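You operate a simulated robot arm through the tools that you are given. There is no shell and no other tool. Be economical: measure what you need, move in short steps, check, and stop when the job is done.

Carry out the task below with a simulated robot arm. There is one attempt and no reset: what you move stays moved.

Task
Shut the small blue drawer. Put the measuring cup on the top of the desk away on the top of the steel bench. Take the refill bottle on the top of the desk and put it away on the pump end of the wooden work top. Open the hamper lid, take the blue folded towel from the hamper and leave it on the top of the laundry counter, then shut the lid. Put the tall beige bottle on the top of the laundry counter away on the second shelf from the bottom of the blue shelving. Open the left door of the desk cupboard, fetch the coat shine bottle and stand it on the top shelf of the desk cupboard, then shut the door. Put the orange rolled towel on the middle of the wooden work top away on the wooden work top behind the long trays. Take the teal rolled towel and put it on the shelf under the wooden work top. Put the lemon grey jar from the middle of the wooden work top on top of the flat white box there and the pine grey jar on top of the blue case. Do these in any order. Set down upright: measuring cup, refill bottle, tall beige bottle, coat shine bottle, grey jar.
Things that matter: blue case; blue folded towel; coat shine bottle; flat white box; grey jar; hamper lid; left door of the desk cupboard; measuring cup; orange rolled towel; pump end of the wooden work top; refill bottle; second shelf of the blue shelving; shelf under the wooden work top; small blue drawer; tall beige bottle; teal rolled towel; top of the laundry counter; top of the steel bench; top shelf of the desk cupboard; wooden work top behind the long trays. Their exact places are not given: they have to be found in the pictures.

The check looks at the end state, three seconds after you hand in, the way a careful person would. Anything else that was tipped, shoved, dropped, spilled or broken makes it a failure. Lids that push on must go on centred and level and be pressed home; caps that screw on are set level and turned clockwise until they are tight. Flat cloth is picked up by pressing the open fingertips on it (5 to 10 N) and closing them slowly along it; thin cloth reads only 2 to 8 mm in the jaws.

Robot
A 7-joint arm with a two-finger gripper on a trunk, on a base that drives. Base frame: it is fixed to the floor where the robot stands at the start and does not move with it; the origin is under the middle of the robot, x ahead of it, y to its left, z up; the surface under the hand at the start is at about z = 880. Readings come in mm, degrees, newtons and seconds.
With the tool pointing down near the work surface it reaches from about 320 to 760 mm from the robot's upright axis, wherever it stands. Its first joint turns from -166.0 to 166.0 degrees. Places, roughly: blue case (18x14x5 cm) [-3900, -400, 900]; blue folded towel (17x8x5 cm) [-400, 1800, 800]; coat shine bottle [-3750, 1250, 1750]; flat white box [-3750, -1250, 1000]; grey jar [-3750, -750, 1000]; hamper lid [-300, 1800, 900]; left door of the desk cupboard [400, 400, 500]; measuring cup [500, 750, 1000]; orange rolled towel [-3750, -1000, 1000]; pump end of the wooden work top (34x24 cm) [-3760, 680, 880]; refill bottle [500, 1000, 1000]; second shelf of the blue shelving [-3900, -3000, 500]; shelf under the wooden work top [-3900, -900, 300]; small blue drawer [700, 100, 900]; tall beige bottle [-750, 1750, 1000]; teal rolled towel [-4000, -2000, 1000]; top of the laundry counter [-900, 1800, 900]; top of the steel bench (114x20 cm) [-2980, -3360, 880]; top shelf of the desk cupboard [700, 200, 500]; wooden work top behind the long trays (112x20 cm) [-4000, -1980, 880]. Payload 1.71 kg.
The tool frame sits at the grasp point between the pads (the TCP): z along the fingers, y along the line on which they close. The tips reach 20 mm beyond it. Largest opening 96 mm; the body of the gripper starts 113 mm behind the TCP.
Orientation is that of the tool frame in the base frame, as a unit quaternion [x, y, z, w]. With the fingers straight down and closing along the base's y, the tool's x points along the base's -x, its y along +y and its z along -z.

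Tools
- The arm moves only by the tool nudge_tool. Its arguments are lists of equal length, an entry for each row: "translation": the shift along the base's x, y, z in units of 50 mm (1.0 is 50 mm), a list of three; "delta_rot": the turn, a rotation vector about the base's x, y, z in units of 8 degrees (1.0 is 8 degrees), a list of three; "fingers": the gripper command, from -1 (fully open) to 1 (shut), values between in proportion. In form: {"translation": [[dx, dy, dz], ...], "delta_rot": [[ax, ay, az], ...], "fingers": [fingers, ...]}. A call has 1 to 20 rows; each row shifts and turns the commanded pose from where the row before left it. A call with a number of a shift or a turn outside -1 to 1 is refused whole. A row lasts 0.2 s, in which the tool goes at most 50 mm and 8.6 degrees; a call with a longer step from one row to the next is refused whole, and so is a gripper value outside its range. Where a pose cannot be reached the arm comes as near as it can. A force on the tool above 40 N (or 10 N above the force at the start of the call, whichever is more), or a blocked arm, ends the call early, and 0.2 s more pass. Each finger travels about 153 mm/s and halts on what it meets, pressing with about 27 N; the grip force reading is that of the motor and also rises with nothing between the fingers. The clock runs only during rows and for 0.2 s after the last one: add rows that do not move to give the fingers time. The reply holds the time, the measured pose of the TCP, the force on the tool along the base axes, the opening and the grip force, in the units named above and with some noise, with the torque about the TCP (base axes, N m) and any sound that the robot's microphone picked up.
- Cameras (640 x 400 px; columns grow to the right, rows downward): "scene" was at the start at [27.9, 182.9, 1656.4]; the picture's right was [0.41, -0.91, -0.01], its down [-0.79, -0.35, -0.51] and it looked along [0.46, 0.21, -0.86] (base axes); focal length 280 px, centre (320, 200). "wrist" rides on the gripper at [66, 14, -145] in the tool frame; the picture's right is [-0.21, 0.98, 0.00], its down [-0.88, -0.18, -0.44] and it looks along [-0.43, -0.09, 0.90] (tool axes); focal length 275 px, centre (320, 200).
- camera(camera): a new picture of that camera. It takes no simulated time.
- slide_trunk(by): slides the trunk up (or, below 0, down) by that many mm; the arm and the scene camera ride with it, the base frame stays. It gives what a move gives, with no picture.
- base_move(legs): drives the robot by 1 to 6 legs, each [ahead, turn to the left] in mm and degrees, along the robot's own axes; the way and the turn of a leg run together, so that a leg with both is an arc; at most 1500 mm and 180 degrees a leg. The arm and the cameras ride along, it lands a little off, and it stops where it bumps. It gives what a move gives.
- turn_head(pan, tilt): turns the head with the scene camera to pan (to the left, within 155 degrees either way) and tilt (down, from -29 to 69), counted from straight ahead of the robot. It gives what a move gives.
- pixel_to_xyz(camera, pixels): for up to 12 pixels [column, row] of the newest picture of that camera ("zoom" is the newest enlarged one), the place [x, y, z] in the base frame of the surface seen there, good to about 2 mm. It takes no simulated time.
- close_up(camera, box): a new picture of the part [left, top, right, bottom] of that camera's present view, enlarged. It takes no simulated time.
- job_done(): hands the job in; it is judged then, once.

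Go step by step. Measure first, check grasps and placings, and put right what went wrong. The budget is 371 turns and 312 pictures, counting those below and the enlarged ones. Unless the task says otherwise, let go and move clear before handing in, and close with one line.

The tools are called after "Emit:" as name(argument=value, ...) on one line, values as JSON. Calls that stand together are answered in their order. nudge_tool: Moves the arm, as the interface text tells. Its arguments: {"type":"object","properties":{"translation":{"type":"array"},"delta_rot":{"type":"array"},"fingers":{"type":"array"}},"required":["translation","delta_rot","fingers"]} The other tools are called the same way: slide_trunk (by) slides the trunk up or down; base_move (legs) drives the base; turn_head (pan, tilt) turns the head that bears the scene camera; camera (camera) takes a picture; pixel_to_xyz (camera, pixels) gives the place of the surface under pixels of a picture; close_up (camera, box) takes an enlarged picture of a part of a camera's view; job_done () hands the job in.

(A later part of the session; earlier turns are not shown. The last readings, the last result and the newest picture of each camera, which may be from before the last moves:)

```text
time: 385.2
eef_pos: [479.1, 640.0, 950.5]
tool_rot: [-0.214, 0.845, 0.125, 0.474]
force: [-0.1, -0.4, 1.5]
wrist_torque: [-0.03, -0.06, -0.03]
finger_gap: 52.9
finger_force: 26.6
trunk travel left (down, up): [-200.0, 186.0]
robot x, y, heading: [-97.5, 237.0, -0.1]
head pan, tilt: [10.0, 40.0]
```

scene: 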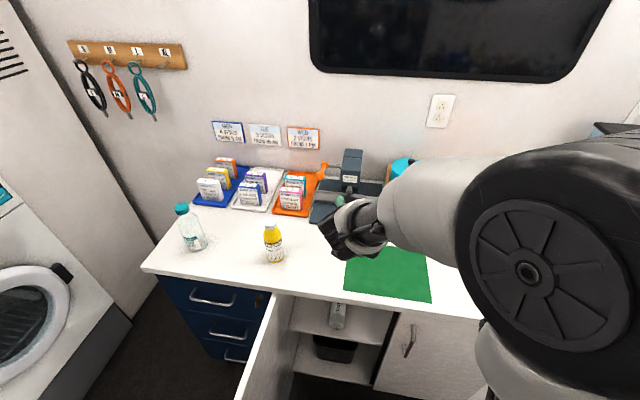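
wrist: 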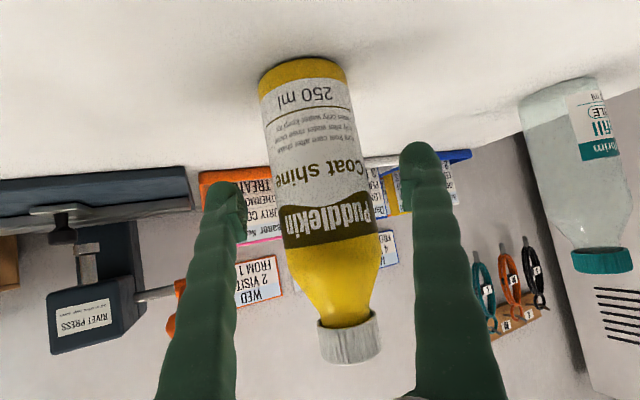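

Gripped at 53 mm. Lift, come back toward the robot, then reverse the base.

Emit:
nudge_tool(translation=[[0, 0, 0.4], [0, 0, 0.9], [0, 0, 0.9], [-0.4, -0.75, 0], [-0.4, -0.75, 0], [-0.4, -0.75, 0], [-0.3, -0.75, 0], [0, -0.75, 0], [0, -0.75, 0], [0, 0, 0]], delta_rot=[[0, 0, 0], [0, 0, 0], [0, 0, 0], [0, 0, -0.7], [0, 0, -0.7], [0, 0, -0.7], [0, 0, -0.7], [0, 0, -0.6], [0, 0, 0], [0, 0, 0]], fingers=[0.5, 0.5, 0.5, 0.5, 0.5, 0.5, 0.5, 0.5, 0.5, 0.5])

Emit:
base_move(legs=[[-320, 0]])

Emit:
slide_trunk(by=-200)

Emit:
camera(camera="wrist")

```text
time: 387.4
eef_pos: [403.7, 413.5, 1059.3]
tool_rot: [-0.009, 0.872, 0.01, 0.49]
force: [0.2, 0.2, -3.1]
wrist_torque: [-0.03, 0.01, -0.01]
finger_gap: 52.8
finger_force: 27.5
trunk travel left (down, up): [-200.0, 186.0]
robot x, y, heading: [-98.2, 231.6, -0.1]
head pan, tilt: [10.0, 40.0]
```

```text
time: 389.6
eef_pos: [90.8, 414.6, 1055.3]
tool_rot: [-0.009, 0.874, 0.01, 0.485]
force: [0.7, -0.4, -3.4]
wrist_torque: [0.01, 0.02, 0.02]
finger_gap: 53.1
finger_force: 26.8
trunk travel left (down, up): [-200.0, 186.0]
robot x, y, heading: [-418.5, 234.2, -0.0]
head pan, tilt: [10.0, 40.0]
```

```text
time: 391.8
eef_pos: [70.7, 414.6, 865.0]
tool_rot: [-0.01, 0.869, 0.01, 0.494]
force: [-0.9, 0.2, -2.0]
wrist_torque: [-0.01, -0.02, 0.01]
finger_gap: 53.2
finger_force: 27.2
trunk travel left (down, up): [0.0, 386.0]
robot x, y, heading: [-416.5, 236.0, 0.0]
head pan, tilt: [10.0, 40.0]
```

```text
198 pictures are left
```

wrist: 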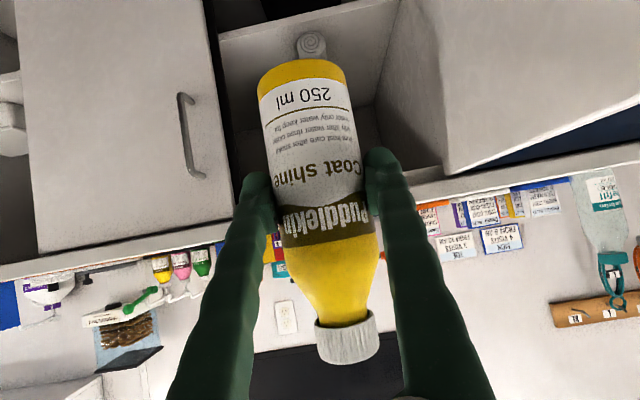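

Held properly. Now align y≈318 and lower to z≈566 in front of the opening.

Emit:
nudge_tool(translation=[[0, -0.4, -0.8], [0, -0.4, -0.8], [0, -0.4, -0.8], [0, -0.4, -0.8], [0, -0.34, -0.8], [0, 0, -0.9], [0, 0, -0.9], [0, 0, -0.2], [0, 0, 0]], delta_rot=[[0, 0, 0], [0, 0, 0], [0, 0, 0], [0, 0, 0], [0, 0, 0], [0, 0, 0], [0, 0, 0], [0, 0, 0], [0, 0, 0]], fingers=[0.5, 0.5, 0.5, 0.5, 0.5, 0.5, 0.5, 0.5, 0.5])

Emit:
camera(camera="wrist")

Emit:
camera(camera="scene")

```text
time: 393.8
eef_pos: [87.0, 328.4, 564.2]
tool_rot: [-0.011, 0.869, 0.011, 0.494]
force: [0.3, 0.1, -3.0]
wrist_torque: [-0.04, -0.01, 0.05]
finger_gap: 53.0
finger_force: 26.8
out of reach, approached as far as the arm can: row 2, 3
trunk travel left (down, up): [0.0, 386.0]
robot x, y, heading: [-418.0, 237.0, -0.2]
head pan, tilt: [10.0, 40.0]
```

```text
197 pictures are left
```

wrist: 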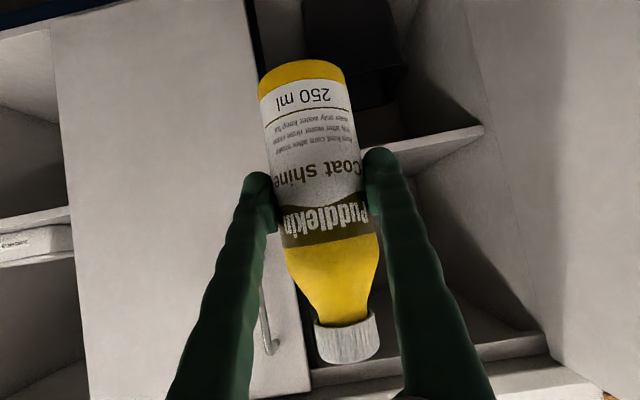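

```text
196 pictures are left
```

scene: 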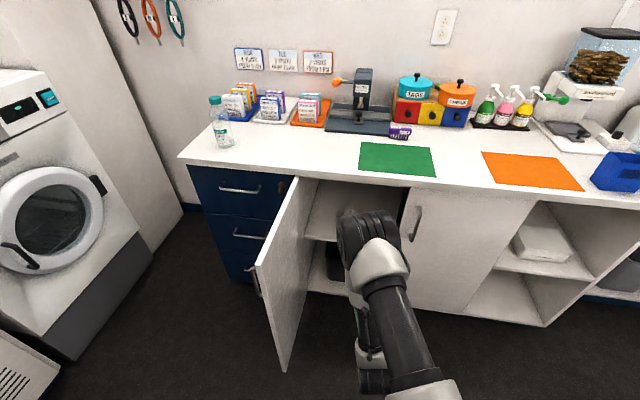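

Checking the door's present angle and clearance before driving in.

Emit:
pixel_to_xyz(camera="scene", pixels=[[266, 275], [285, 365], [310, 240], [305, 185], [325, 220], [385, 205], [412, 190], [335, 255]])

```text
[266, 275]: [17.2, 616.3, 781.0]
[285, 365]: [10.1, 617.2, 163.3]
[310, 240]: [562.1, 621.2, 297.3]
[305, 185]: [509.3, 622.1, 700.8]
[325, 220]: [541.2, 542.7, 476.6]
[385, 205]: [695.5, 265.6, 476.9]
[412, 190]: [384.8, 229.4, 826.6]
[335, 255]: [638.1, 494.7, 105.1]
```

Door is still at 90° (y≈617). Driving forward 260 mm.

Emit:
base_move(legs=[[260, 0]])

Emit:
camera(camera="wrist")

```text
time: 395.7
eef_pos: [344.0, 328.1, 562.8]
tool_rot: [-0.009, 0.869, 0.01, 0.495]
force: [-0.1, -0.5, -2.2]
wrist_torque: [0.0, 0.04, -0.02]
finger_gap: 52.7
finger_force: 26.9
trunk travel left (down, up): [0.0, 386.0]
robot x, y, heading: [-158.5, 235.7, -0.0]
head pan, tilt: [10.0, 40.0]
```

```text
195 pictures are left
```

wrist: 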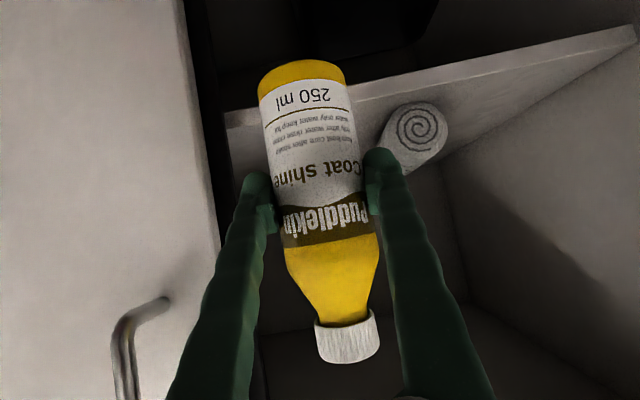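

Emit:
pixel_to_xyz(camera="wrist", pixels=[[420, 130], [385, 140], [444, 120], [410, 105], [300, 110], [240, 120], [600, 45], [430, 160]])

```text
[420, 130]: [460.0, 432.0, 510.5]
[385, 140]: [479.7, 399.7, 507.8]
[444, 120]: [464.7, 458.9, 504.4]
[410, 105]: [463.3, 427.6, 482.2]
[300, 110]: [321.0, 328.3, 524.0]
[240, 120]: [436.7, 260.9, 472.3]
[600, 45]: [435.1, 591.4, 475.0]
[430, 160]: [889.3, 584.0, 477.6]
```

Towel spans y 400–459; bottle path at y≈320 is clear. Advancing the arm 170 mm.

Emit:
nudge_tool(translation=[[0.5, -0.16, 0], [0.6, 0, 0], [0.6, 0, 0], [0.6, 0, 0], [0.6, 0, 0], [0.5, 0, 0], [0, 0, 0]], delta_rot=[[0, 0, 0], [0, 0, 0], [0, 0, 0], [0, 0, 0], [0, 0, 0], [0, 0, 0], [0, 0, 0]], fingers=[0.5, 0.5, 0.5, 0.5, 0.5, 0.5, 0.5])

Emit:
camera(camera="wrist")

```text
time: 397.3
eef_pos: [504.3, 319.9, 570.9]
tool_rot: [-0.011, 0.865, 0.01, 0.501]
force: [0.3, -0.2, -3.2]
wrist_torque: [0.01, 0.04, 0.0]
finger_gap: 52.7
finger_force: 27.0
trunk travel left (down, up): [0.0, 386.0]
robot x, y, heading: [-161.7, 232.6, 0.1]
head pan, tilt: [10.0, 40.0]
```

```text
194 pictures are left
```

wrist: 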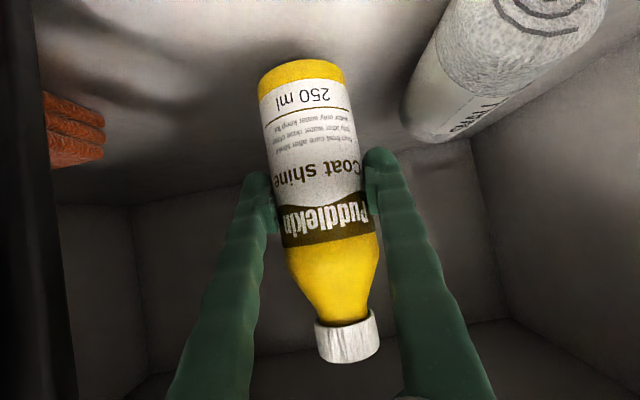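

Well inside. Correct 1.5° pitch and lower to the shelf.

Emit:
nudge_tool(translation=[[0, 0, -0.3], [0, 0, -0.1], [0, 0, -0.06], [0, 0, 0]], delta_rot=[[0, 0.19, 0], [0, 0, 0], [0, 0, 0], [0, 0, 0]], fingers=[0.5, 0.5, 0.5, 0.5])

```text
time: 398.3
eef_pos: [505.8, 319.9, 548.2]
tool_rot: [-0.011, 0.872, 0.011, 0.489]
force: [-0.2, -0.4, -3.2]
wrist_torque: [-0.01, -0.01, 0.01]
finger_gap: 52.6
finger_force: 27.2
trunk travel left (down, up): [0.0, 386.0]
robot x, y, heading: [-158.7, 237.7, -0.2]
head pan, tilt: [10.0, 40.0]
```

Emit:
nudge_tool(translation=[[0, 0, -0.06], [0, 0, -0.05], [0, 0, 0]], delta_rot=[[0, 0, 0], [0, 0, 0], [0, 0, 0]], fingers=[0.5, 0.5, 0.5])

```text
time: 399.1
eef_pos: [505.3, 321.0, 546.8]
tool_rot: [-0.01, 0.87, 0.01, 0.493]
force: [-4.3, 1.0, 27.4]
wrist_torque: [-0.05, -0.1, -0.16]
finger_gap: 52.7
finger_force: 27.1
trunk travel left (down, up): [0.0, 386.0]
robot x, y, heading: [-159.7, 231.6, 0.0]
head pan, tilt: [10.0, 40.0]
```

Contact (27 N). Ease up 1 mm, open partly, and withdraw straight back.

Emit:
nudge_tool(translation=[[0, 0, 0.04], [0, 0, 0], [0, 0, 0], [0, 0, 0], [0, 0, 0], [-0.4, 0, 0], [-0.6, 0, 0], [-0.6, 0, 0], [-0.6, 0, 0], [-0.6, 0, 0], [0, 0, 0]], delta_rot=[[0, 0, 0], [0, 0, 0], [0, 0, 0], [0, 0, 0], [0, 0, 0], [0, 0, 0], [0, 0, 0], [0, 0, 0], [0, 0, 0], [0, 0, 0], [0, 0, 0]], fingers=[0.5, -0.2, -0.35, -0.55, -0.6, -0.6, -0.6, -0.6, -0.6, -0.6, -0.6])

Emit:
camera(camera="wrist")

```text
time: 401.5
eef_pos: [363.4, 320.5, 546.6]
tool_rot: [-0.01, 0.871, 0.01, 0.49]
force: [0.1, -0.1, 0.3]
wrist_torque: [0.0, -0.01, -0.01]
finger_gap: 77.0
finger_force: 0.1
trunk travel left (down, up): [0.0, 386.0]
robot x, y, heading: [-160.1, 235.1, -0.0]
head pan, tilt: [10.0, 40.0]
```

```text
193 pictures are left
```

wrist: 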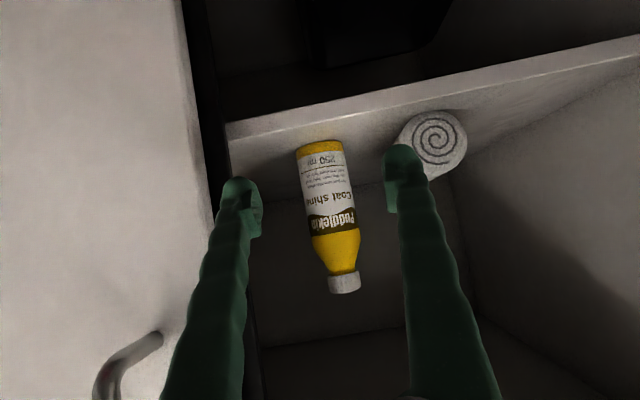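

Coat shine stands on the shelf. Now back out and get around to the outside of the door to close it.

Emit:
base_move(legs=[[-310, 0]])

Emit:
slide_trunk(by=100)

Emit:
nudge_tool(translation=[[0, 0, 0.95], [0, 0, 0.95], [0, 0, 0.95], [0, 0, 0.95], [0, 0, 0.95], [0, 0, 0.95], [-0.1, 0.9, 0], [-0.1, 0.9, 0], [-0.1, 0.9, 0], [-0.1, 0.9, 0], [-0.1, 0.9, 0], [-0.1, 0.9, 0], [-0.1, 0.9, 0], [0, 0.9, 0], [0, 0.8, 0], [0, 0, 0]], delta_rot=[[0, 0, 0], [0, 0, 0], [0, 0, 0], [0, 0, 0], [0, 0, 0], [0, 0, 0], [0, 0, -0.7], [0, 0, -0.7], [0, 0, -0.7], [0, 0, -0.7], [0, 0, -0.7], [0, 0, -0.7], [0, 0, -0.2], [0, 0, 0], [0, 0, 0], [0, 0, 0]], fingers=[1, 1, 1, 1, 1, 1, 1, 1, 1, 1, 1, 1, 1, 1, 1, 1])

Emit:
camera(camera="scene")

```text
time: 403.7
eef_pos: [51.9, 323.0, 545.8]
tool_rot: [-0.011, 0.872, 0.01, 0.489]
force: [0.7, 0.8, 0.0]
wrist_torque: [-0.03, -0.01, -0.01]
finger_gap: 76.9
finger_force: 0.1
trunk travel left (down, up): [0.0, 386.0]
robot x, y, heading: [-471.8, 231.0, 0.3]
head pan, tilt: [10.0, 40.0]
```

```text
time: 405.1
eef_pos: [42.9, 322.3, 655.5]
tool_rot: [-0.011, 0.868, 0.01, 0.497]
force: [-0.3, 0.3, -0.4]
wrist_torque: [0.01, 0.0, -0.03]
finger_gap: 77.0
finger_force: 0.1
trunk travel left (down, up): [-100.0, 286.0]
robot x, y, heading: [-470.7, 234.7, 0.0]
head pan, tilt: [10.0, 40.0]
```

```text
time: 408.5
eef_pos: [13.9, 725.6, 937.1]
tool_rot: [0.253, 0.83, -0.141, 0.476]
force: [0.1, -0.1, -0.2]
wrist_torque: [0.0, -0.03, -0.02]
finger_gap: 0.1
finger_force: 27.2
out of reach, approached as far as the arm can: row 4
trunk travel left (down, up): [-100.0, 286.0]
robot x, y, heading: [-472.3, 237.4, -0.1]
head pan, tilt: [10.0, 40.0]
```

```text
192 pictures are left
```

scene: 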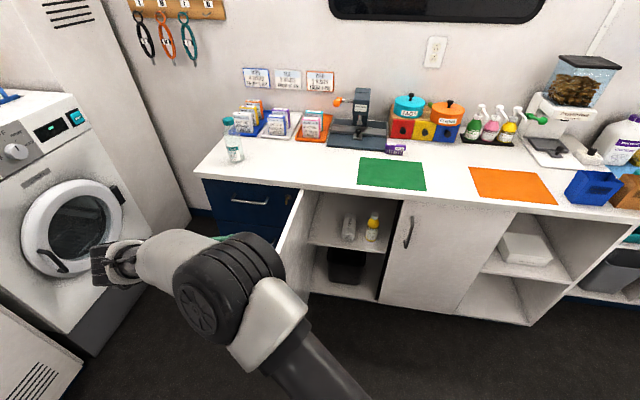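

Bottle is visible upright on the shelf. Lower outside the door to z≈800 and approach it.

Emit:
nudge_tool(translation=[[0.3, 0, -0.9], [0.3, 0, -0.9], [0, 0, -0.9], [0, -0.5, 0], [0, -0.4, 0], [0, -0.3, 0], [0, 0, 0]], delta_rot=[[0, 0, 0], [0, 0, 0], [0, 0, 0], [0, 0, 0], [0, 0, 0], [0, 0, 0], [0, 0, 0]], fingers=[1, 1, 1, 1, 1, 1, 1])

Emit:
camera(camera="wrist")

```text
time: 410.1
eef_pos: [42.2, 663.0, 803.5]
tool_rot: [0.252, 0.831, -0.14, 0.477]
force: [0.4, 0.3, 0.7]
wrist_torque: [-0.01, 0.01, -0.03]
finger_gap: 0.2
finger_force: 26.8
trunk travel left (down, up): [-100.0, 286.0]
robot x, y, heading: [-476.7, 234.8, 0.1]
head pan, tilt: [10.0, 40.0]
```

```text
191 pictures are left
```

wrist: 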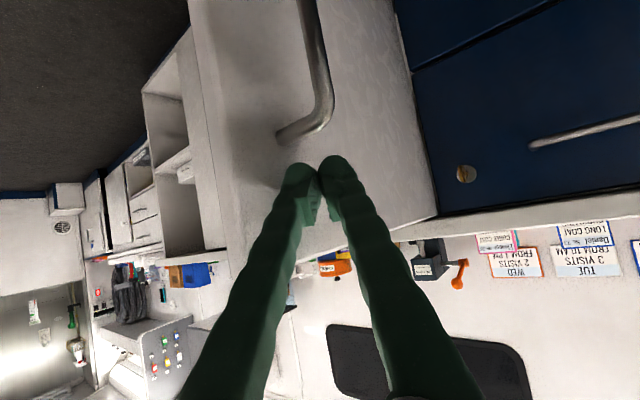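

Fingertips sit just above the handle against the outer face. Pushing along the closing arc.

Emit:
nudge_tool(translation=[[0.12, -0.46, 0], [0.025, -0.393, 0], [0.025, -0.393, 0], [0.025, -0.393, 0], [0.093, -0.383, 0], [0.093, -0.383, 0], [0.093, -0.383, 0], [0.16, -0.362, 0], [0.16, -0.362, 0], [0.16, -0.362, 0], [0.219, -0.33, 0], [0.219, -0.33, 0], [0.219, -0.33, 0], [0, 0, 0]], delta_rot=[[0, 0, 0], [0, 0, 0.17], [0, 0, 0.17], [0, 0, 0.17], [0, 0, 0.17], [0, 0, 0.17], [0, 0, 0.17], [0, 0, 0.17], [0, 0, 0.17], [0, 0, 0.17], [0, 0, 0.17], [0, 0, 0.17], [0, 0, 0.17], [0, 0, 0]], fingers=[1, 1, 1, 1, 1, 1, 1, 1, 1, 1, 1, 1, 1, 1])

Emit:
camera(camera="scene")

```text
time: 413.1
eef_pos: [122.7, 418.9, 802.6]
tool_rot: [0.133, 0.857, -0.072, 0.492]
force: [0.8, 0.0, 0.6]
wrist_torque: [0.01, 0.01, -0.02]
finger_gap: 0.1
finger_force: 27.0
trunk travel left (down, up): [-100.0, 286.0]
robot x, y, heading: [-474.1, 235.9, -0.2]
head pan, tilt: [10.0, 40.0]
```

```text
190 pictures are left
```

scene: 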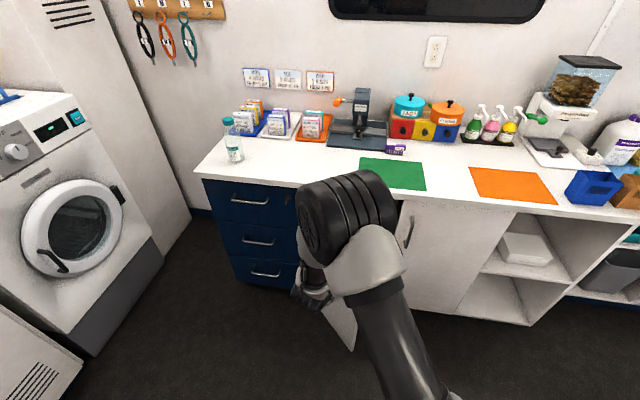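

Door follows. Continuing to closed.

Emit:
nudge_tool(translation=[[0.273, -0.285, 0], [0.273, -0.285, 0], [0.273, -0.285, 0], [0.318, -0.234, 0], [0.318, -0.234, 0], [0.318, -0.234, 0], [0.355, -0.177, 0], [0.355, -0.177, 0], [0.355, -0.177, 0], [0.379, -0.11, 0], [0.379, -0.11, 0], [0.379, -0.11, 0], [0.35, -0.04, 0], [0, 0, 0]], delta_rot=[[0, 0, 0.17], [0, 0, 0.17], [0, 0, 0.17], [0, 0, 0.17], [0, 0, 0.17], [0, 0, 0.17], [0, 0, 0.17], [0, 0, 0.17], [0, 0, 0.17], [0, 0, 0], [0, 0, 0], [0, 0, 0], [0, 0, 0], [0, 0, 0]], fingers=[1, 1, 1, 1, 1, 1, 1, 1, 1, 1, 1, 1, 1, 1])

Emit:
camera(camera="wrist")

```text
time: 416.1
eef_pos: [338.9, 297.4, 803.7]
tool_rot: [0.04, 0.867, -0.019, 0.496]
force: [0.0, 0.0, 1.0]
wrist_torque: [0.01, 0.03, 0.0]
finger_gap: 0.1
finger_force: 27.1
trunk travel left (down, up): [-100.0, 286.0]
robot x, y, heading: [-472.5, 234.5, 0.2]
head pan, tilt: [10.0, 40.0]
```

```text
189 pictures are left
```

wrist: 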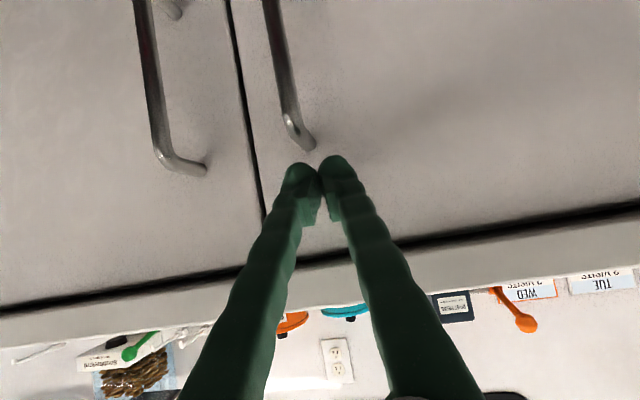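

Nearly closed; pressing it home.

Emit:
nudge_tool(translation=[[0.25, 0, 0], [0.25, 0, 0], [0.2, 0, 0], [0.15, 0, 0], [0.1, 0, 0], [0.1, 0, 0]], delta_rot=[[0, 0, 0], [0, 0, 0], [0, 0, 0], [0, 0, 0], [0, 0, 0], [0, 0, 0]], fingers=[1, 1, 1, 1, 1, 1])

Emit:
camera(camera="wrist")

Emit:
pixel_to_xyz(camera="wrist", pixels=[[230, 200], [250, 150], [300, 190], [400, 130], [120, 150]])

```text
time: 417.0
eef_pos: [366.0, 298.8, 803.0]
tool_rot: [0.039, 0.869, -0.018, 0.492]
force: [-1.0, 0.0, -0.2]
wrist_torque: [0.0, -0.06, 0.03]
finger_gap: 0.0
finger_force: 27.1
trunk travel left (down, up): [-100.0, 286.0]
robot x, y, heading: [-475.6, 232.6, 0.2]
head pan, tilt: [10.0, 40.0]
stopped in row 4: the force on the tool passed its limit at 44 N (the readings are from after the stop); the commanded pose is now the measured one
```

```text
188 pictures are left
```

wrist: 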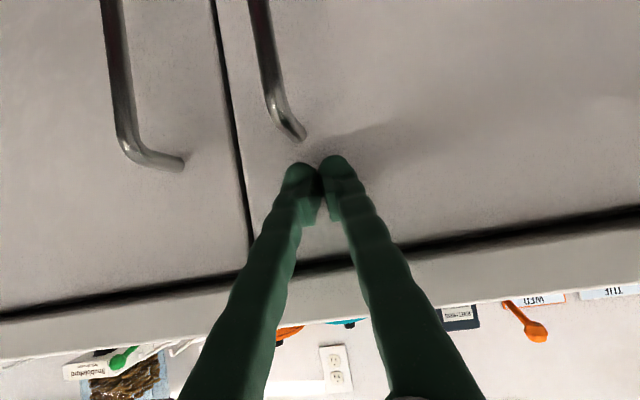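

```text
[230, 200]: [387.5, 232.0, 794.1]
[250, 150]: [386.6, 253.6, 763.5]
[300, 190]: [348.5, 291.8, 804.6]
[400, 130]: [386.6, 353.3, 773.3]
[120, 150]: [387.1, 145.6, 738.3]
```

Both doors read x≈387 – closed. Next the refill bottle: retract, turn the tool down and raise.

Emit:
nudge_tool(translation=[[-0.6, 0, 0], [-0.6, 0, 0], [-0.6, 0, 0], [-0.3, 0, 0.8], [0, 0, 0.9], [0, 0, 0.9], [0, 0, 0.9], [0, 0, 0.9], [0, 0, 0.9], [0, 0, 0.9], [0, 0, 0.5], [0, 0, 0]], delta_rot=[[0, 0, 0], [0, 0, 0], [0, 0, 0], [0, 1, 0], [0, 1, 0], [0, 1, 0], [0, 1, 0], [0, 1, 0], [0, 1, 0], [0, 1, 0], [0, 0.4, 0], [0, 0, 0]], fingers=[1, 1, 1, -1, -1, -1, -1, -1, -1, -1, -1, -1])

Emit:
base_move(legs=[[0, 45], [500, 0]])

Emit:
turn_head(pan=-5, tilt=40)

Emit:
camera(camera="scene")

```text
time: 419.6
eef_pos: [203.0, 297.1, 1093.7]
tool_rot: [0.026, 0.999, -0.035, -0.002]
force: [0.5, 0.1, -0.1]
wrist_torque: [-0.08, 0.07, 0.01]
finger_gap: 95.9
finger_force: 0.1
out of reach, approached as far as the arm can: row 10, 11
trunk travel left (down, up): [-100.0, 286.0]
robot x, y, heading: [-471.5, 232.6, -0.2]
head pan, tilt: [10.0, 40.0]
```

```text
time: 421.5
eef_pos: [90.9, 533.4, 1124.1]
tool_rot: [-0.167, 0.985, -0.03, 0.025]
force: [-1.1, -1.0, 0.5]
wrist_torque: [0.1, -0.08, 0.0]
finger_gap: 95.9
finger_force: 0.0
trunk travel left (down, up): [-100.0, 286.0]
robot x, y, heading: [-469.9, 235.7, 20.6]
head pan, tilt: [10.0, 40.0]
stopped in leg 1: the robot was blocked; the commanded pose is now the measured one
```

```text
time: 422.3
eef_pos: [99.5, 536.3, 1117.0]
tool_rot: [-0.166, 0.985, -0.032, 0.021]
force: [-0.7, 0.3, 0.1]
wrist_torque: [0.0, 0.0, 0.0]
finger_gap: 96.1
finger_force: 0.1
trunk travel left (down, up): [-100.0, 286.0]
robot x, y, heading: [-475.1, 234.1, 20.6]
head pan, tilt: [-5.0, 40.0]
```

```text
187 pictures are left
```

scene: 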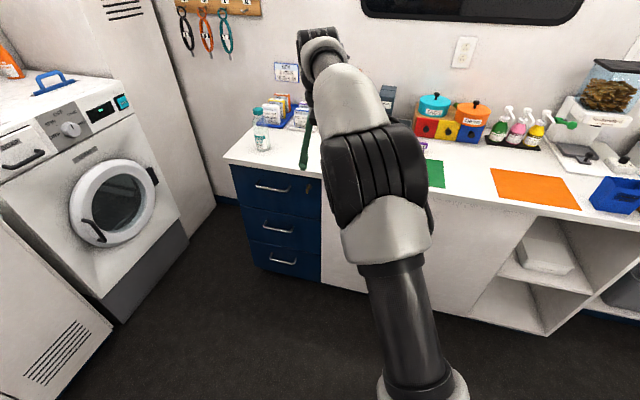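

The rear corner likely touched the black table. Move forward first, then turn.

Emit:
base_move(legs=[[180, 0], [0, 30], [270, 0]])

Emit:
camera(camera="scene")

```text
time: 427.2
eef_pos: [206.2, 1051.0, 1116.6]
tool_rot: [-0.414, 0.909, -0.027, 0.028]
force: [1.0, 0.8, -0.2]
wrist_torque: [-0.05, 0.03, 0.04]
finger_gap: 96.0
finger_force: 0.0
trunk travel left (down, up): [-100.0, 286.0]
robot x, y, heading: [-140.3, 508.9, 50.4]
head pan, tilt: [-5.0, 40.0]
```

```text
186 pictures are left
```

scene: 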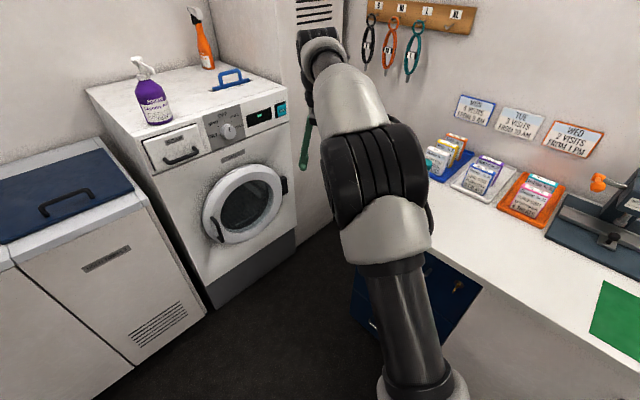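

I move above the refill bottle (≈(475,915)), levelling the tool, then look.

Emit:
nudge_tool(translation=[[0, 0, 0.8], [0.8, -0.4, 0.2], [0.8, -0.4, 0.2], [0.8, -0.4, 0.2], [0.8, -0.4, 0.2], [0.8, -0.4, 0], [0.8, -0.4, 0], [0.5, -0.3, 0], [0, 0, 0]], delta_rot=[[0.19, 0.52, 0], [0, 0, 0], [0, 0, 0], [0, 0, 0], [0, 0, 0], [0, 0, 0], [0, 0, 0], [0, 0, 0], [0, 0, 0]], fingers=[-1, -1, -1, -1, -1, -1, -1, -1, -1])

Emit:
camera(camera="wrist")

```text
time: 429.2
eef_pos: [325.3, 944.3, 1200.1]
tool_rot: [-0.415, 0.91, 0.004, 0.006]
force: [0.1, 0.7, -0.9]
wrist_torque: [-0.03, 0.02, 0.04]
finger_gap: 96.3
finger_force: 0.0
out of reach, approached as far as the arm can: row 3, 4, 5, 6, 7, 8
trunk travel left (down, up): [-100.0, 286.0]
robot x, y, heading: [-139.0, 505.4, 50.7]
head pan, tilt: [-5.0, 40.0]
```

```text
185 pictures are left
```

wrist: 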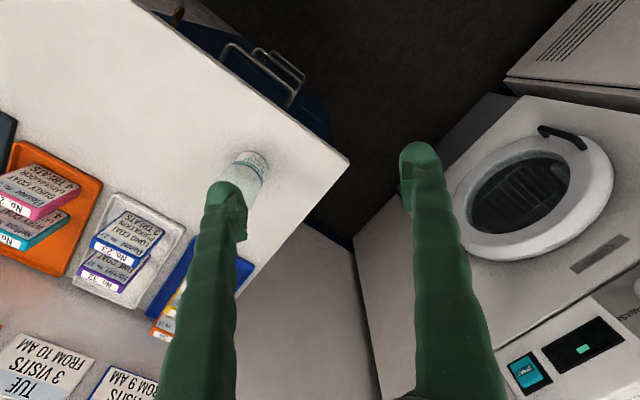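

Out of reach with the low trunk; I raise it 150 and continue.

Emit:
slide_trunk(by=150)

Emit:
nudge_tool(translation=[[0.8, -0.15, -0.4], [0.8, -0.15, -0.4], [0.8, -0.15, -0.4], [0.6, -0.13, -0.4], [0, 0, -0.5], [0, 0, 0]], delta_rot=[[0, 0, 0], [0, 0, 0], [0, 0, 0], [0, 0, 0], [0, 0, 0], [0, 0, 0]], fingers=[-1, -1, -1, -1, -1, -1])

Emit:
camera(camera="wrist")

```text
time: 430.9
eef_pos: [326.0, 945.0, 1351.9]
tool_rot: [-0.416, 0.909, 0.004, 0.006]
force: [-0.1, -0.4, 0.0]
wrist_torque: [0.0, -0.02, -0.02]
finger_gap: 95.9
finger_force: 0.2
trunk travel left (down, up): [-250.0, 136.0]
robot x, y, heading: [-143.3, 504.1, 50.6]
head pan, tilt: [-5.0, 40.0]
```

```text
time: 432.4
eef_pos: [419.2, 916.0, 1247.9]
tool_rot: [-0.416, 0.909, 0.001, -0.007]
force: [0.7, -0.5, 0.1]
wrist_torque: [0.04, 0.0, 0.01]
finger_gap: 95.9
finger_force: 0.0
out of reach, approached as far as the arm can: row 1, 2, 3, 4, 5
trunk travel left (down, up): [-250.0, 136.0]
robot x, y, heading: [-139.5, 505.3, 50.3]
head pan, tilt: [-5.0, 40.0]
```

```text
184 pictures are left
```

wrist: 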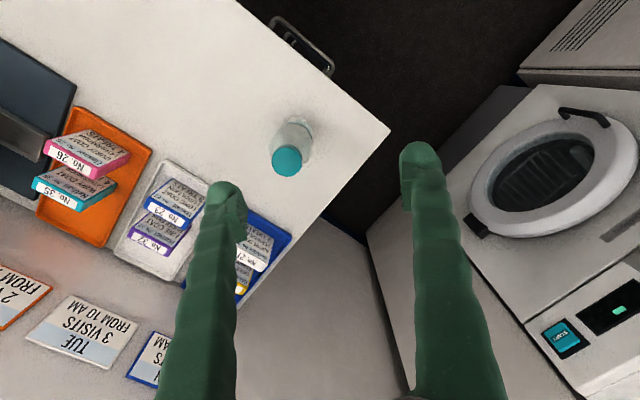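

Cap computes to (475,906). I roll the base 60 mm closer, then align.

Emit:
base_move(legs=[[60, 0]])

Emit:
nudge_tool(translation=[[0.2, -0.7, 0], [0, 0, -0.5], [0, 0, 0]], delta_rot=[[0, 0, 0], [0, 0, 0], [0, 0, 0]], fingers=[-1, -1, -1])

```text
time: 433.4
eef_pos: [459.4, 967.6, 1250.6]
tool_rot: [-0.415, 0.91, 0.002, -0.004]
force: [1.3, 0.4, -1.1]
wrist_torque: [-0.11, 0.07, 0.02]
finger_gap: 95.9
finger_force: 0.1
trunk travel left (down, up): [-250.0, 136.0]
robot x, y, heading: [-100.7, 549.5, 50.1]
head pan, tilt: [-5.0, 40.0]
```

```text
time: 434.1
eef_pos: [459.7, 962.1, 1262.3]
tool_rot: [-0.415, 0.91, 0.005, 0.002]
force: [-0.1, -0.1, -0.1]
wrist_torque: [-0.01, -0.03, -0.07]
finger_gap: 96.0
finger_force: 0.1
out of reach, approached as far as the arm can: row 1, 2
trunk travel left (down, up): [-250.0, 136.0]
robot x, y, heading: [-100.7, 555.2, 50.3]
head pan, tilt: [-5.0, 40.0]
```

I come inward and down first, then out to the bottle.

Emit:
nudge_tool(translation=[[-0.4, -0.7, 0], [-0.4, -0.7, 0], [0, 0, -0.9], [0, 0, -0.7], [0.5, 0.2, 0], [0.5, 0.2, 0], [0, 0, 0]], delta_rot=[[0, 0, 0], [0, 0, 0], [0, 0, 0], [0, 0, 0], [0, 0, 0], [0, 0, 0], [0, 0, 0]], fingers=[-1, -1, -1, -1, -1, -1, -1])

Emit:
camera(camera="wrist")

```text
time: 435.8
eef_pos: [461.9, 906.6, 1173.8]
tool_rot: [-0.416, 0.909, 0.006, 0.003]
force: [-1.3, -0.2, 0.7]
wrist_torque: [-0.03, -0.02, 0.0]
finger_gap: 95.9
finger_force: 0.0
trunk travel left (down, up): [-250.0, 136.0]
robot x, y, heading: [-101.3, 552.6, 50.1]
head pan, tilt: [-5.0, 40.0]
```

```text
183 pictures are left
```

wrist: 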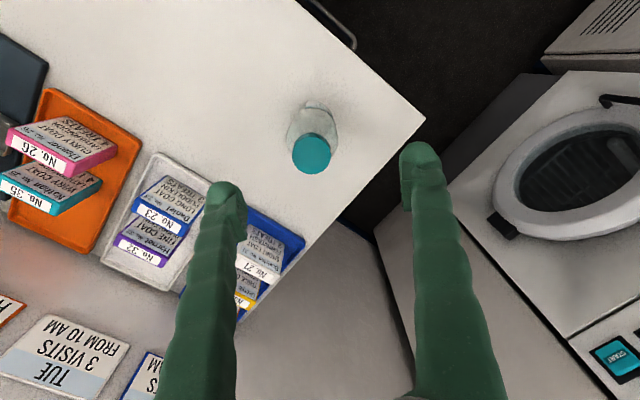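

Cap centre (474,905). Descending around the bottle.

Emit:
nudge_tool(translation=[[0.24, -0.02, -0.6], [0, 0, -0.9], [0, 0, -0.9], [0, 0, -0.9], [0, 0, -0.8], [0, 0, 0]], delta_rot=[[0, 0, 0], [0, 0, 0], [0, 0, 0], [0, 0, 0], [0, 0, 0], [0, 0, 0]], fingers=[-1, -1, -1, -1, -1, -1])

Emit:
camera(camera="wrist")

```text
time: 437.1
eef_pos: [476.6, 904.0, 970.0]
tool_rot: [-0.416, 0.91, 0.006, 0.004]
force: [0.2, -0.6, 0.0]
wrist_torque: [0.04, 0.0, -0.01]
finger_gap: 96.1
finger_force: 0.0
trunk travel left (down, up): [-250.0, 136.0]
robot x, y, heading: [-97.8, 550.3, 50.5]
head pan, tilt: [-5.0, 40.0]
```

```text
182 pictures are left
```

wrist: 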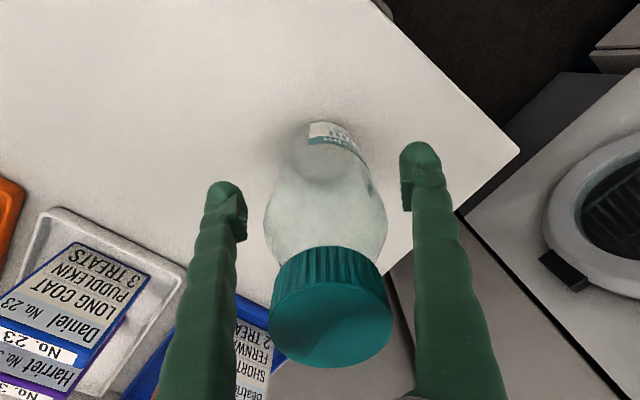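

Centred. Closing on the body.

Emit:
nudge_tool(translation=[[0, 0, 0], [0, 0, 0], [0, 0, 0], [0, 0, 0], [0, 0, 0], [0, 0, 0]], delta_rot=[[0, 0, 0], [0, 0, 0], [0, 0, 0], [0, 0, 0], [0, 0, 0], [0, 0, 0]], fingers=[-0.7, -0.5, -0.3, 0, 0.3, 0.3])

Emit:
nudge_tool(translation=[[0, 0, 0.3], [0, 0, 0.7], [0, 0, 0.9], [0, 0, 0.9], [0, 0, 0]], delta_rot=[[0, 0, 0], [0, 0, 0], [0, 0, 0], [0, 0, 0], [0, 0, 0]], fingers=[0.4, 0.4, 0.4, 0.4, 0.4])

Emit:
camera(camera="wrist")

```text
time: 438.6
eef_pos: [476.5, 904.7, 969.5]
tool_rot: [-0.415, 0.91, 0.004, 0.003]
force: [0.1, -0.2, 0.4]
wrist_torque: [-0.02, 0.0, 0.02]
finger_gap: 67.2
finger_force: 27.1
trunk travel left (down, up): [-250.0, 136.0]
robot x, y, heading: [-98.9, 554.6, 50.2]
head pan, tilt: [-5.0, 40.0]
```

```text
time: 439.8
eef_pos: [476.3, 902.8, 1107.9]
tool_rot: [-0.415, 0.91, 0.005, 0.003]
force: [-0.6, 0.1, -1.2]
wrist_torque: [0.01, 0.01, -0.01]
finger_gap: 67.1
finger_force: 26.7
trunk travel left (down, up): [-250.0, 136.0]
robot x, y, heading: [-101.8, 555.1, 50.5]
head pan, tilt: [-5.0, 40.0]
```

```text
181 pictures are left
```

wrist: 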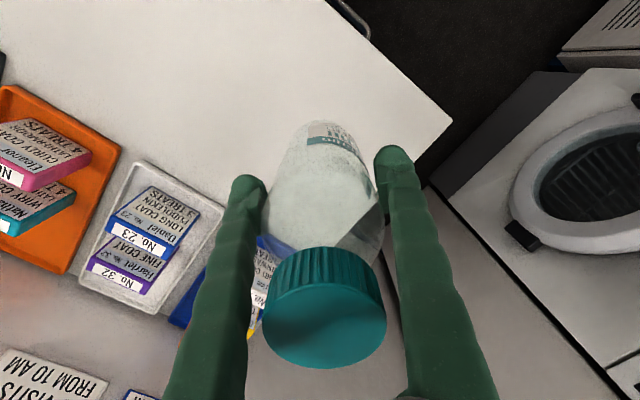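

Refill bottle held. Backing from the desk, lowering the trunk, turning toward the doorway.

Emit:
base_move(legs=[[-250, 0], [0, 130]])

Emit:
slide_trunk(by=-130)

Emit:
turn_head(pan=0, tilt=20)

Emit:
camera(camera="scene")

```text
time: 448.1
eef_pos: [-894.1, 590.9, 1108.2]
tool_rot: [1.0, -0.021, -0.005, 0.003]
force: [-0.3, 0.1, -0.3]
wrist_torque: [0.02, 0.02, -0.01]
finger_gap: 67.4
finger_force: 26.9
trunk travel left (down, up): [-250.0, 136.0]
robot x, y, heading: [-257.3, 367.8, 178.7]
head pan, tilt: [-5.0, 40.0]
```

```text
time: 449.6
eef_pos: [-878.1, 590.6, 988.0]
tool_rot: [1.0, -0.022, -0.013, 0.002]
force: [-0.4, -0.2, -0.3]
wrist_torque: [0.02, 0.0, 0.02]
finger_gap: 67.0
finger_force: 26.9
trunk travel left (down, up): [-120.0, 266.0]
robot x, y, heading: [-260.7, 369.3, 178.9]
head pan, tilt: [-5.0, 40.0]
```

```text
time: 450.5
eef_pos: [-877.8, 591.3, 988.6]
tool_rot: [1.0, -0.021, -0.013, 0.004]
force: [0.8, 0.0, -1.4]
wrist_torque: [0.02, 0.03, -0.02]
finger_gap: 67.3
finger_force: 27.0
trunk travel left (down, up): [-120.0, 266.0]
robot x, y, heading: [-260.5, 366.4, 179.1]
head pan, tilt: [0.0, 20.0]
```

```text
180 pictures are left
```

scene: 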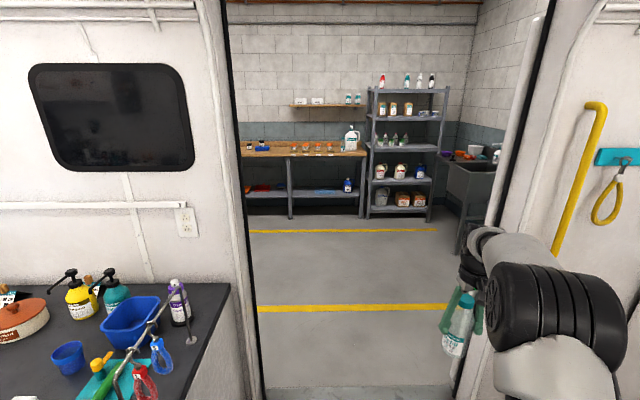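

Way is clear; slight shift toward the doorway's centre, then out.

Emit:
base_move(legs=[[0, -12], [600, 0], [0, 12], [1500, 0]])

Emit:
camera(camera="scene")

```text
time: 463.3
eef_pos: [-2951.6, 760.2, 987.4]
tool_rot: [1.0, -0.025, -0.013, 0.004]
force: [0.3, -0.2, -0.2]
wrist_torque: [0.02, -0.01, 0.01]
finger_gap: 67.2
finger_force: 27.3
trunk travel left (down, up): [-120.0, 266.0]
robot x, y, heading: [-2335.2, 534.9, 178.2]
head pan, tilt: [0.0, 20.0]
```

```text
179 pictures are left
```

scene: 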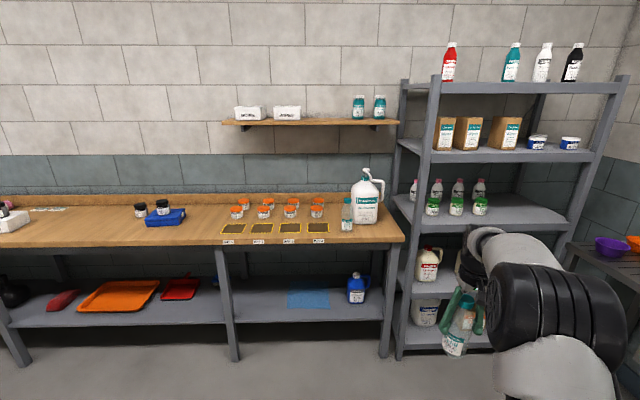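

Measuring the pump end: bottle at (347,215), jug (367,200), free spots.

Emit:
pixel_to_xyz(camera="scene", pixels=[[347, 230], [346, 200], [365, 215], [376, 225], [370, 235], [385, 235], [335, 236], [398, 240], [320, 227], [350, 240], [330, 220]])

Emit:
close_up(camera="scene", box=[280, 160, 420, 260])

```text
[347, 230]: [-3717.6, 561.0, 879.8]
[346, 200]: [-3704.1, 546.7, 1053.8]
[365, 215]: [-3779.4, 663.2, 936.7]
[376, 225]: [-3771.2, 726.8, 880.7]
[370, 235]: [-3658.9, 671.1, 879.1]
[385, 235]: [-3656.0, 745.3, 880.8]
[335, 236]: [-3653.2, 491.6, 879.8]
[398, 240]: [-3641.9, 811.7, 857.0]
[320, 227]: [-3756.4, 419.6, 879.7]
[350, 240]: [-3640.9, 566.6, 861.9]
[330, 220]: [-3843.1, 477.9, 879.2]
```

```text
4.00 times, centred on (350, 210) of scene
```

zoom: 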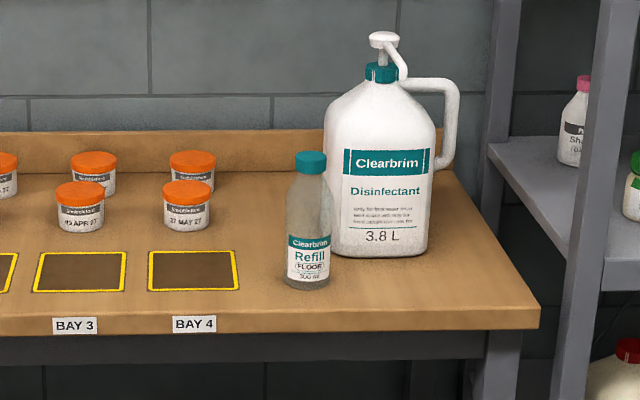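

Free spot in front of the jug at ≈(−3695,700). I raise the trunk 100 and drive closer.

Emit:
slide_trunk(by=100)

Emit:
base_move(legs=[[680, 0]])

Emit:
camera(camera="wrist")

Emit:
camera(camera="scene")

```text
time: 464.6
eef_pos: [-2936.6, 759.3, 1098.5]
tool_rot: [0.999, -0.025, -0.022, 0.003]
force: [0.9, 0.4, -0.2]
wrist_torque: [0.03, -0.03, 0.0]
finger_gap: 67.1
finger_force: 26.6
trunk travel left (down, up): [-220.0, 166.0]
robot x, y, heading: [-2334.7, 534.6, 178.6]
head pan, tilt: [0.0, 20.0]
```

```text
time: 468.6
eef_pos: [-3624.6, 778.6, 1097.9]
tool_rot: [1.0, -0.024, -0.02, 0.002]
force: [-0.4, -0.3, 0.0]
wrist_torque: [0.0, -0.04, -0.01]
finger_gap: 67.2
finger_force: 26.6
trunk travel left (down, up): [-220.0, 166.0]
robot x, y, heading: [-3020.5, 549.7, 178.6]
head pan, tilt: [0.0, 20.0]
```

```text
177 pictures are left
```

wrist: 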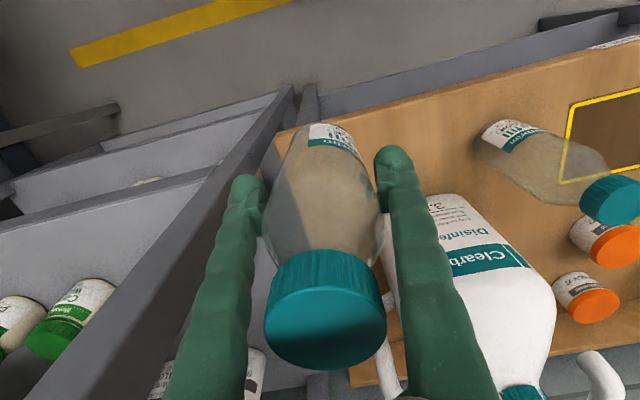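

```text
176 pictures are left
```

scene: 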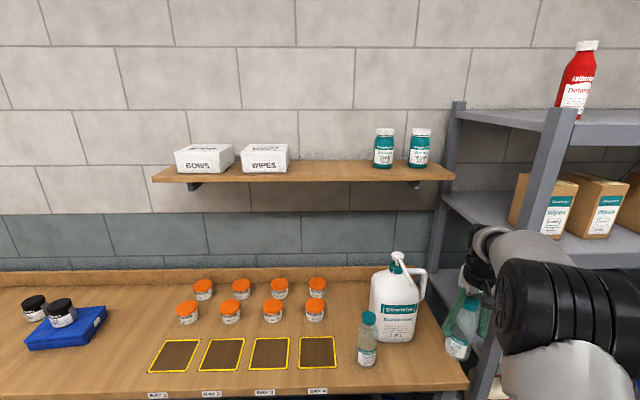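

Moving left 80 and forward 68, levelling the tool.

Emit:
nudge_tool(translation=[[0, -0.8, 0], [0, -0.8, 0], [-0.7, 0, -0.2], [-0.66, 0, -0.2], [0, 0, 0]], delta_rot=[[0, -0.28, 0], [0, 0, 0], [0, 0, 0], [0, 0, 0], [0, 0, 0]], fingers=[0.4, 0.4, 0.4, 0.4, 0.4])

Emit:
camera(camera="wrist")

```text
time: 469.8
eef_pos: [-3677.0, 699.3, 1084.1]
tool_rot: [1.0, -0.025, -0.008, 0.002]
force: [-0.5, -1.1, 0.1]
wrist_torque: [0.02, -0.05, 0.05]
finger_gap: 67.1
finger_force: 26.9
trunk travel left (down, up): [-220.0, 166.0]
robot x, y, heading: [-3023.3, 553.2, 178.6]
head pan, tilt: [0.0, 20.0]
```

```text
175 pictures are left
```

wrist: 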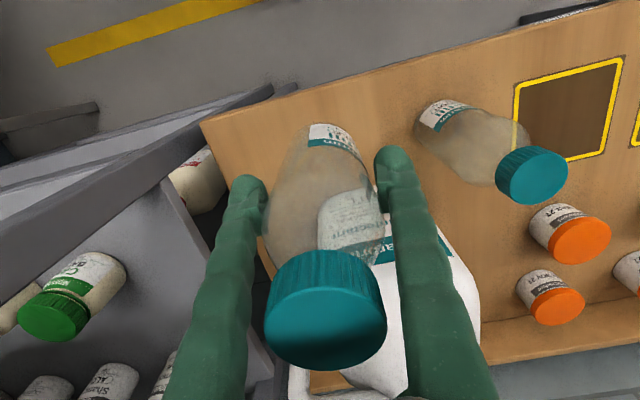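

Move 15 mm further in, then descend.

Emit:
nudge_tool(translation=[[-0.34, 0, -0.3], [0, 0, -0.7], [0, 0, -0.7], [0, 0, -0.4], [0, 0, -0.06], [0, 0, 0]], delta_rot=[[0, -0.1, 0], [0, 0, 0], [0, 0, 0], [0, 0, 0], [0, 0, 0], [0, 0, 0]], fingers=[0.4, 0.4, 0.4, 0.4, 0.4, 0.4])

Emit:
camera(camera="scene")

```text
time: 471.2
eef_pos: [-3692.5, 698.4, 977.7]
tool_rot: [1.0, -0.025, -0.002, 0.002]
force: [0.1, -1.0, -1.2]
wrist_torque: [0.0, -0.03, -0.02]
finger_gap: 67.0
finger_force: 26.7
trunk travel left (down, up): [-220.0, 166.0]
robot x, y, heading: [-3021.2, 550.7, 178.7]
head pan, tilt: [0.0, 20.0]
```

```text
174 pictures are left
```

scene: 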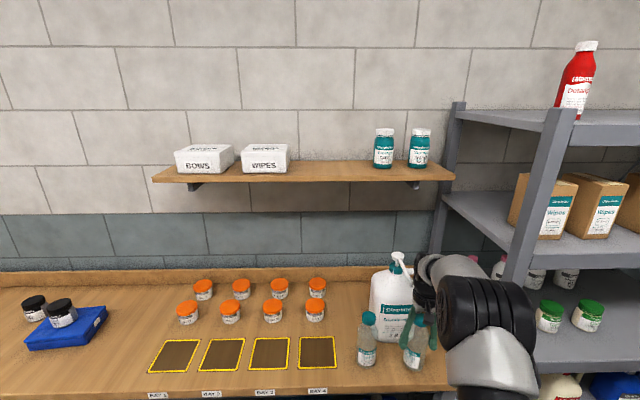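

Emit:
nudge_tool(translation=[[0, 0, -0.08], [0, 0, -0.06], [0, 0, -0.03], [0, 0, 0]], delta_rot=[[0, 0, 0], [0, 0, 0], [0, 0, 0], [0, 0, 0]], fingers=[0.4, 0.4, 0.4, 0.4])

```text
time: 472.2
eef_pos: [-3691.3, 698.2, 970.0]
tool_rot: [1.0, -0.025, -0.001, 0.002]
force: [0.4, 0.8, -1.1]
wrist_torque: [-0.02, 0.02, 0.01]
finger_gap: 67.1
finger_force: 27.1
trunk travel left (down, up): [-220.0, 166.0]
robot x, y, heading: [-3023.2, 553.9, 178.6]
head pan, tilt: [0.0, 20.0]
```

Emit:
nudge_tool(translation=[[0, 0, -0.05], [0, 0, -0.04], [0, 0, 0]], delta_rot=[[0, 0, 0], [0, 0, 0], [0, 0, 0]], fingers=[0.4, 0.4, 0.4])

```text
time: 473.0
eef_pos: [-3692.3, 698.0, 969.0]
tool_rot: [1.0, -0.024, -0.004, 0.002]
force: [1.3, -1.7, 23.4]
wrist_torque: [0.1, 0.24, 0.04]
finger_gap: 67.5
finger_force: 27.1
trunk travel left (down, up): [-220.0, 166.0]
robot x, y, heading: [-3023.9, 549.8, 178.3]
head pan, tilt: [0.0, 20.0]
```

Contact. Release and rise straight up above the bottle.

Emit:
nudge_tool(translation=[[0, 0, 0.03], [0, 0, 0], [0, 0, 0], [0, 0, 0], [0, 0, 0], [0, 0, 0.3], [0, 0, 0.8], [0, 0, 0.9], [0, 0, 0.9], [0, 0, 0.9]], delta_rot=[[0, 0, 0], [0, 0, 0], [0, 0, 0], [0, 0, 0], [0, 0, 0], [0, 0, 0], [0, 0, 0], [0, 0, 0], [0, 0, 0], [0, 0, 0]], fingers=[0.4, -0.4, -0.55, -0.8, -1, -1, -1, -1, -1, -1])

Emit:
camera(camera="wrist")

Emit:
base_move(legs=[[-350, 0]])

Emit:
camera(camera="scene")

```text
time: 475.2
eef_pos: [-3693.4, 700.9, 1161.7]
tool_rot: [1.0, -0.024, -0.001, 0.003]
force: [-0.1, -0.5, 0.0]
wrist_torque: [-0.03, 0.01, 0.01]
finger_gap: 96.0
finger_force: 0.0
trunk travel left (down, up): [-220.0, 166.0]
robot x, y, heading: [-3019.3, 550.9, 178.6]
head pan, tilt: [0.0, 20.0]
```

```text
173 pictures are left
```

wrist: 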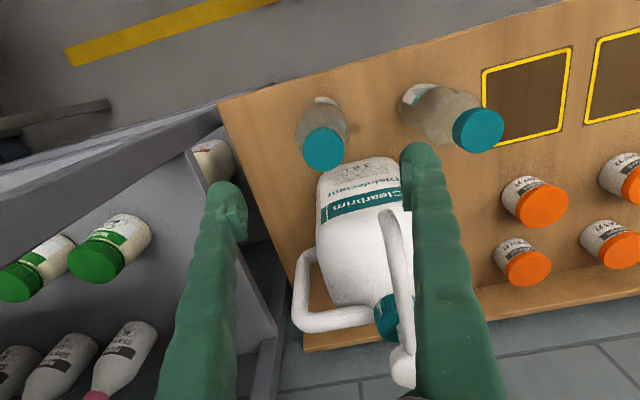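

```text
time: 477.6
eef_pos: [-3346.7, 692.8, 1161.0]
tool_rot: [1.0, -0.026, -0.002, 0.002]
force: [1.2, 0.4, -0.2]
wrist_torque: [0.0, 0.07, -0.02]
finger_gap: 96.1
finger_force: 0.0
trunk travel left (down, up): [-220.0, 166.0]
robot x, y, heading: [-2675.8, 541.4, 178.3]
head pan, tilt: [0.0, 20.0]
```

```text
172 pictures are left
```

scene: 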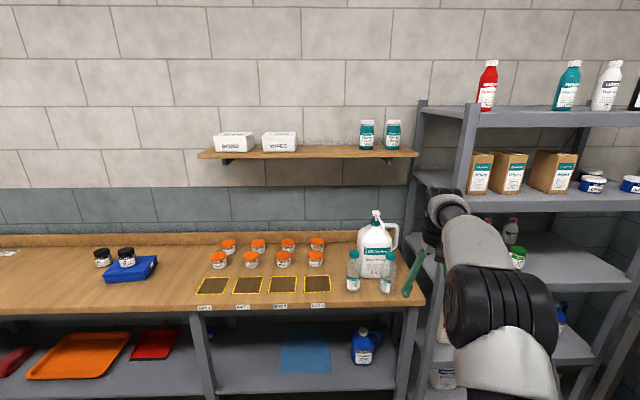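

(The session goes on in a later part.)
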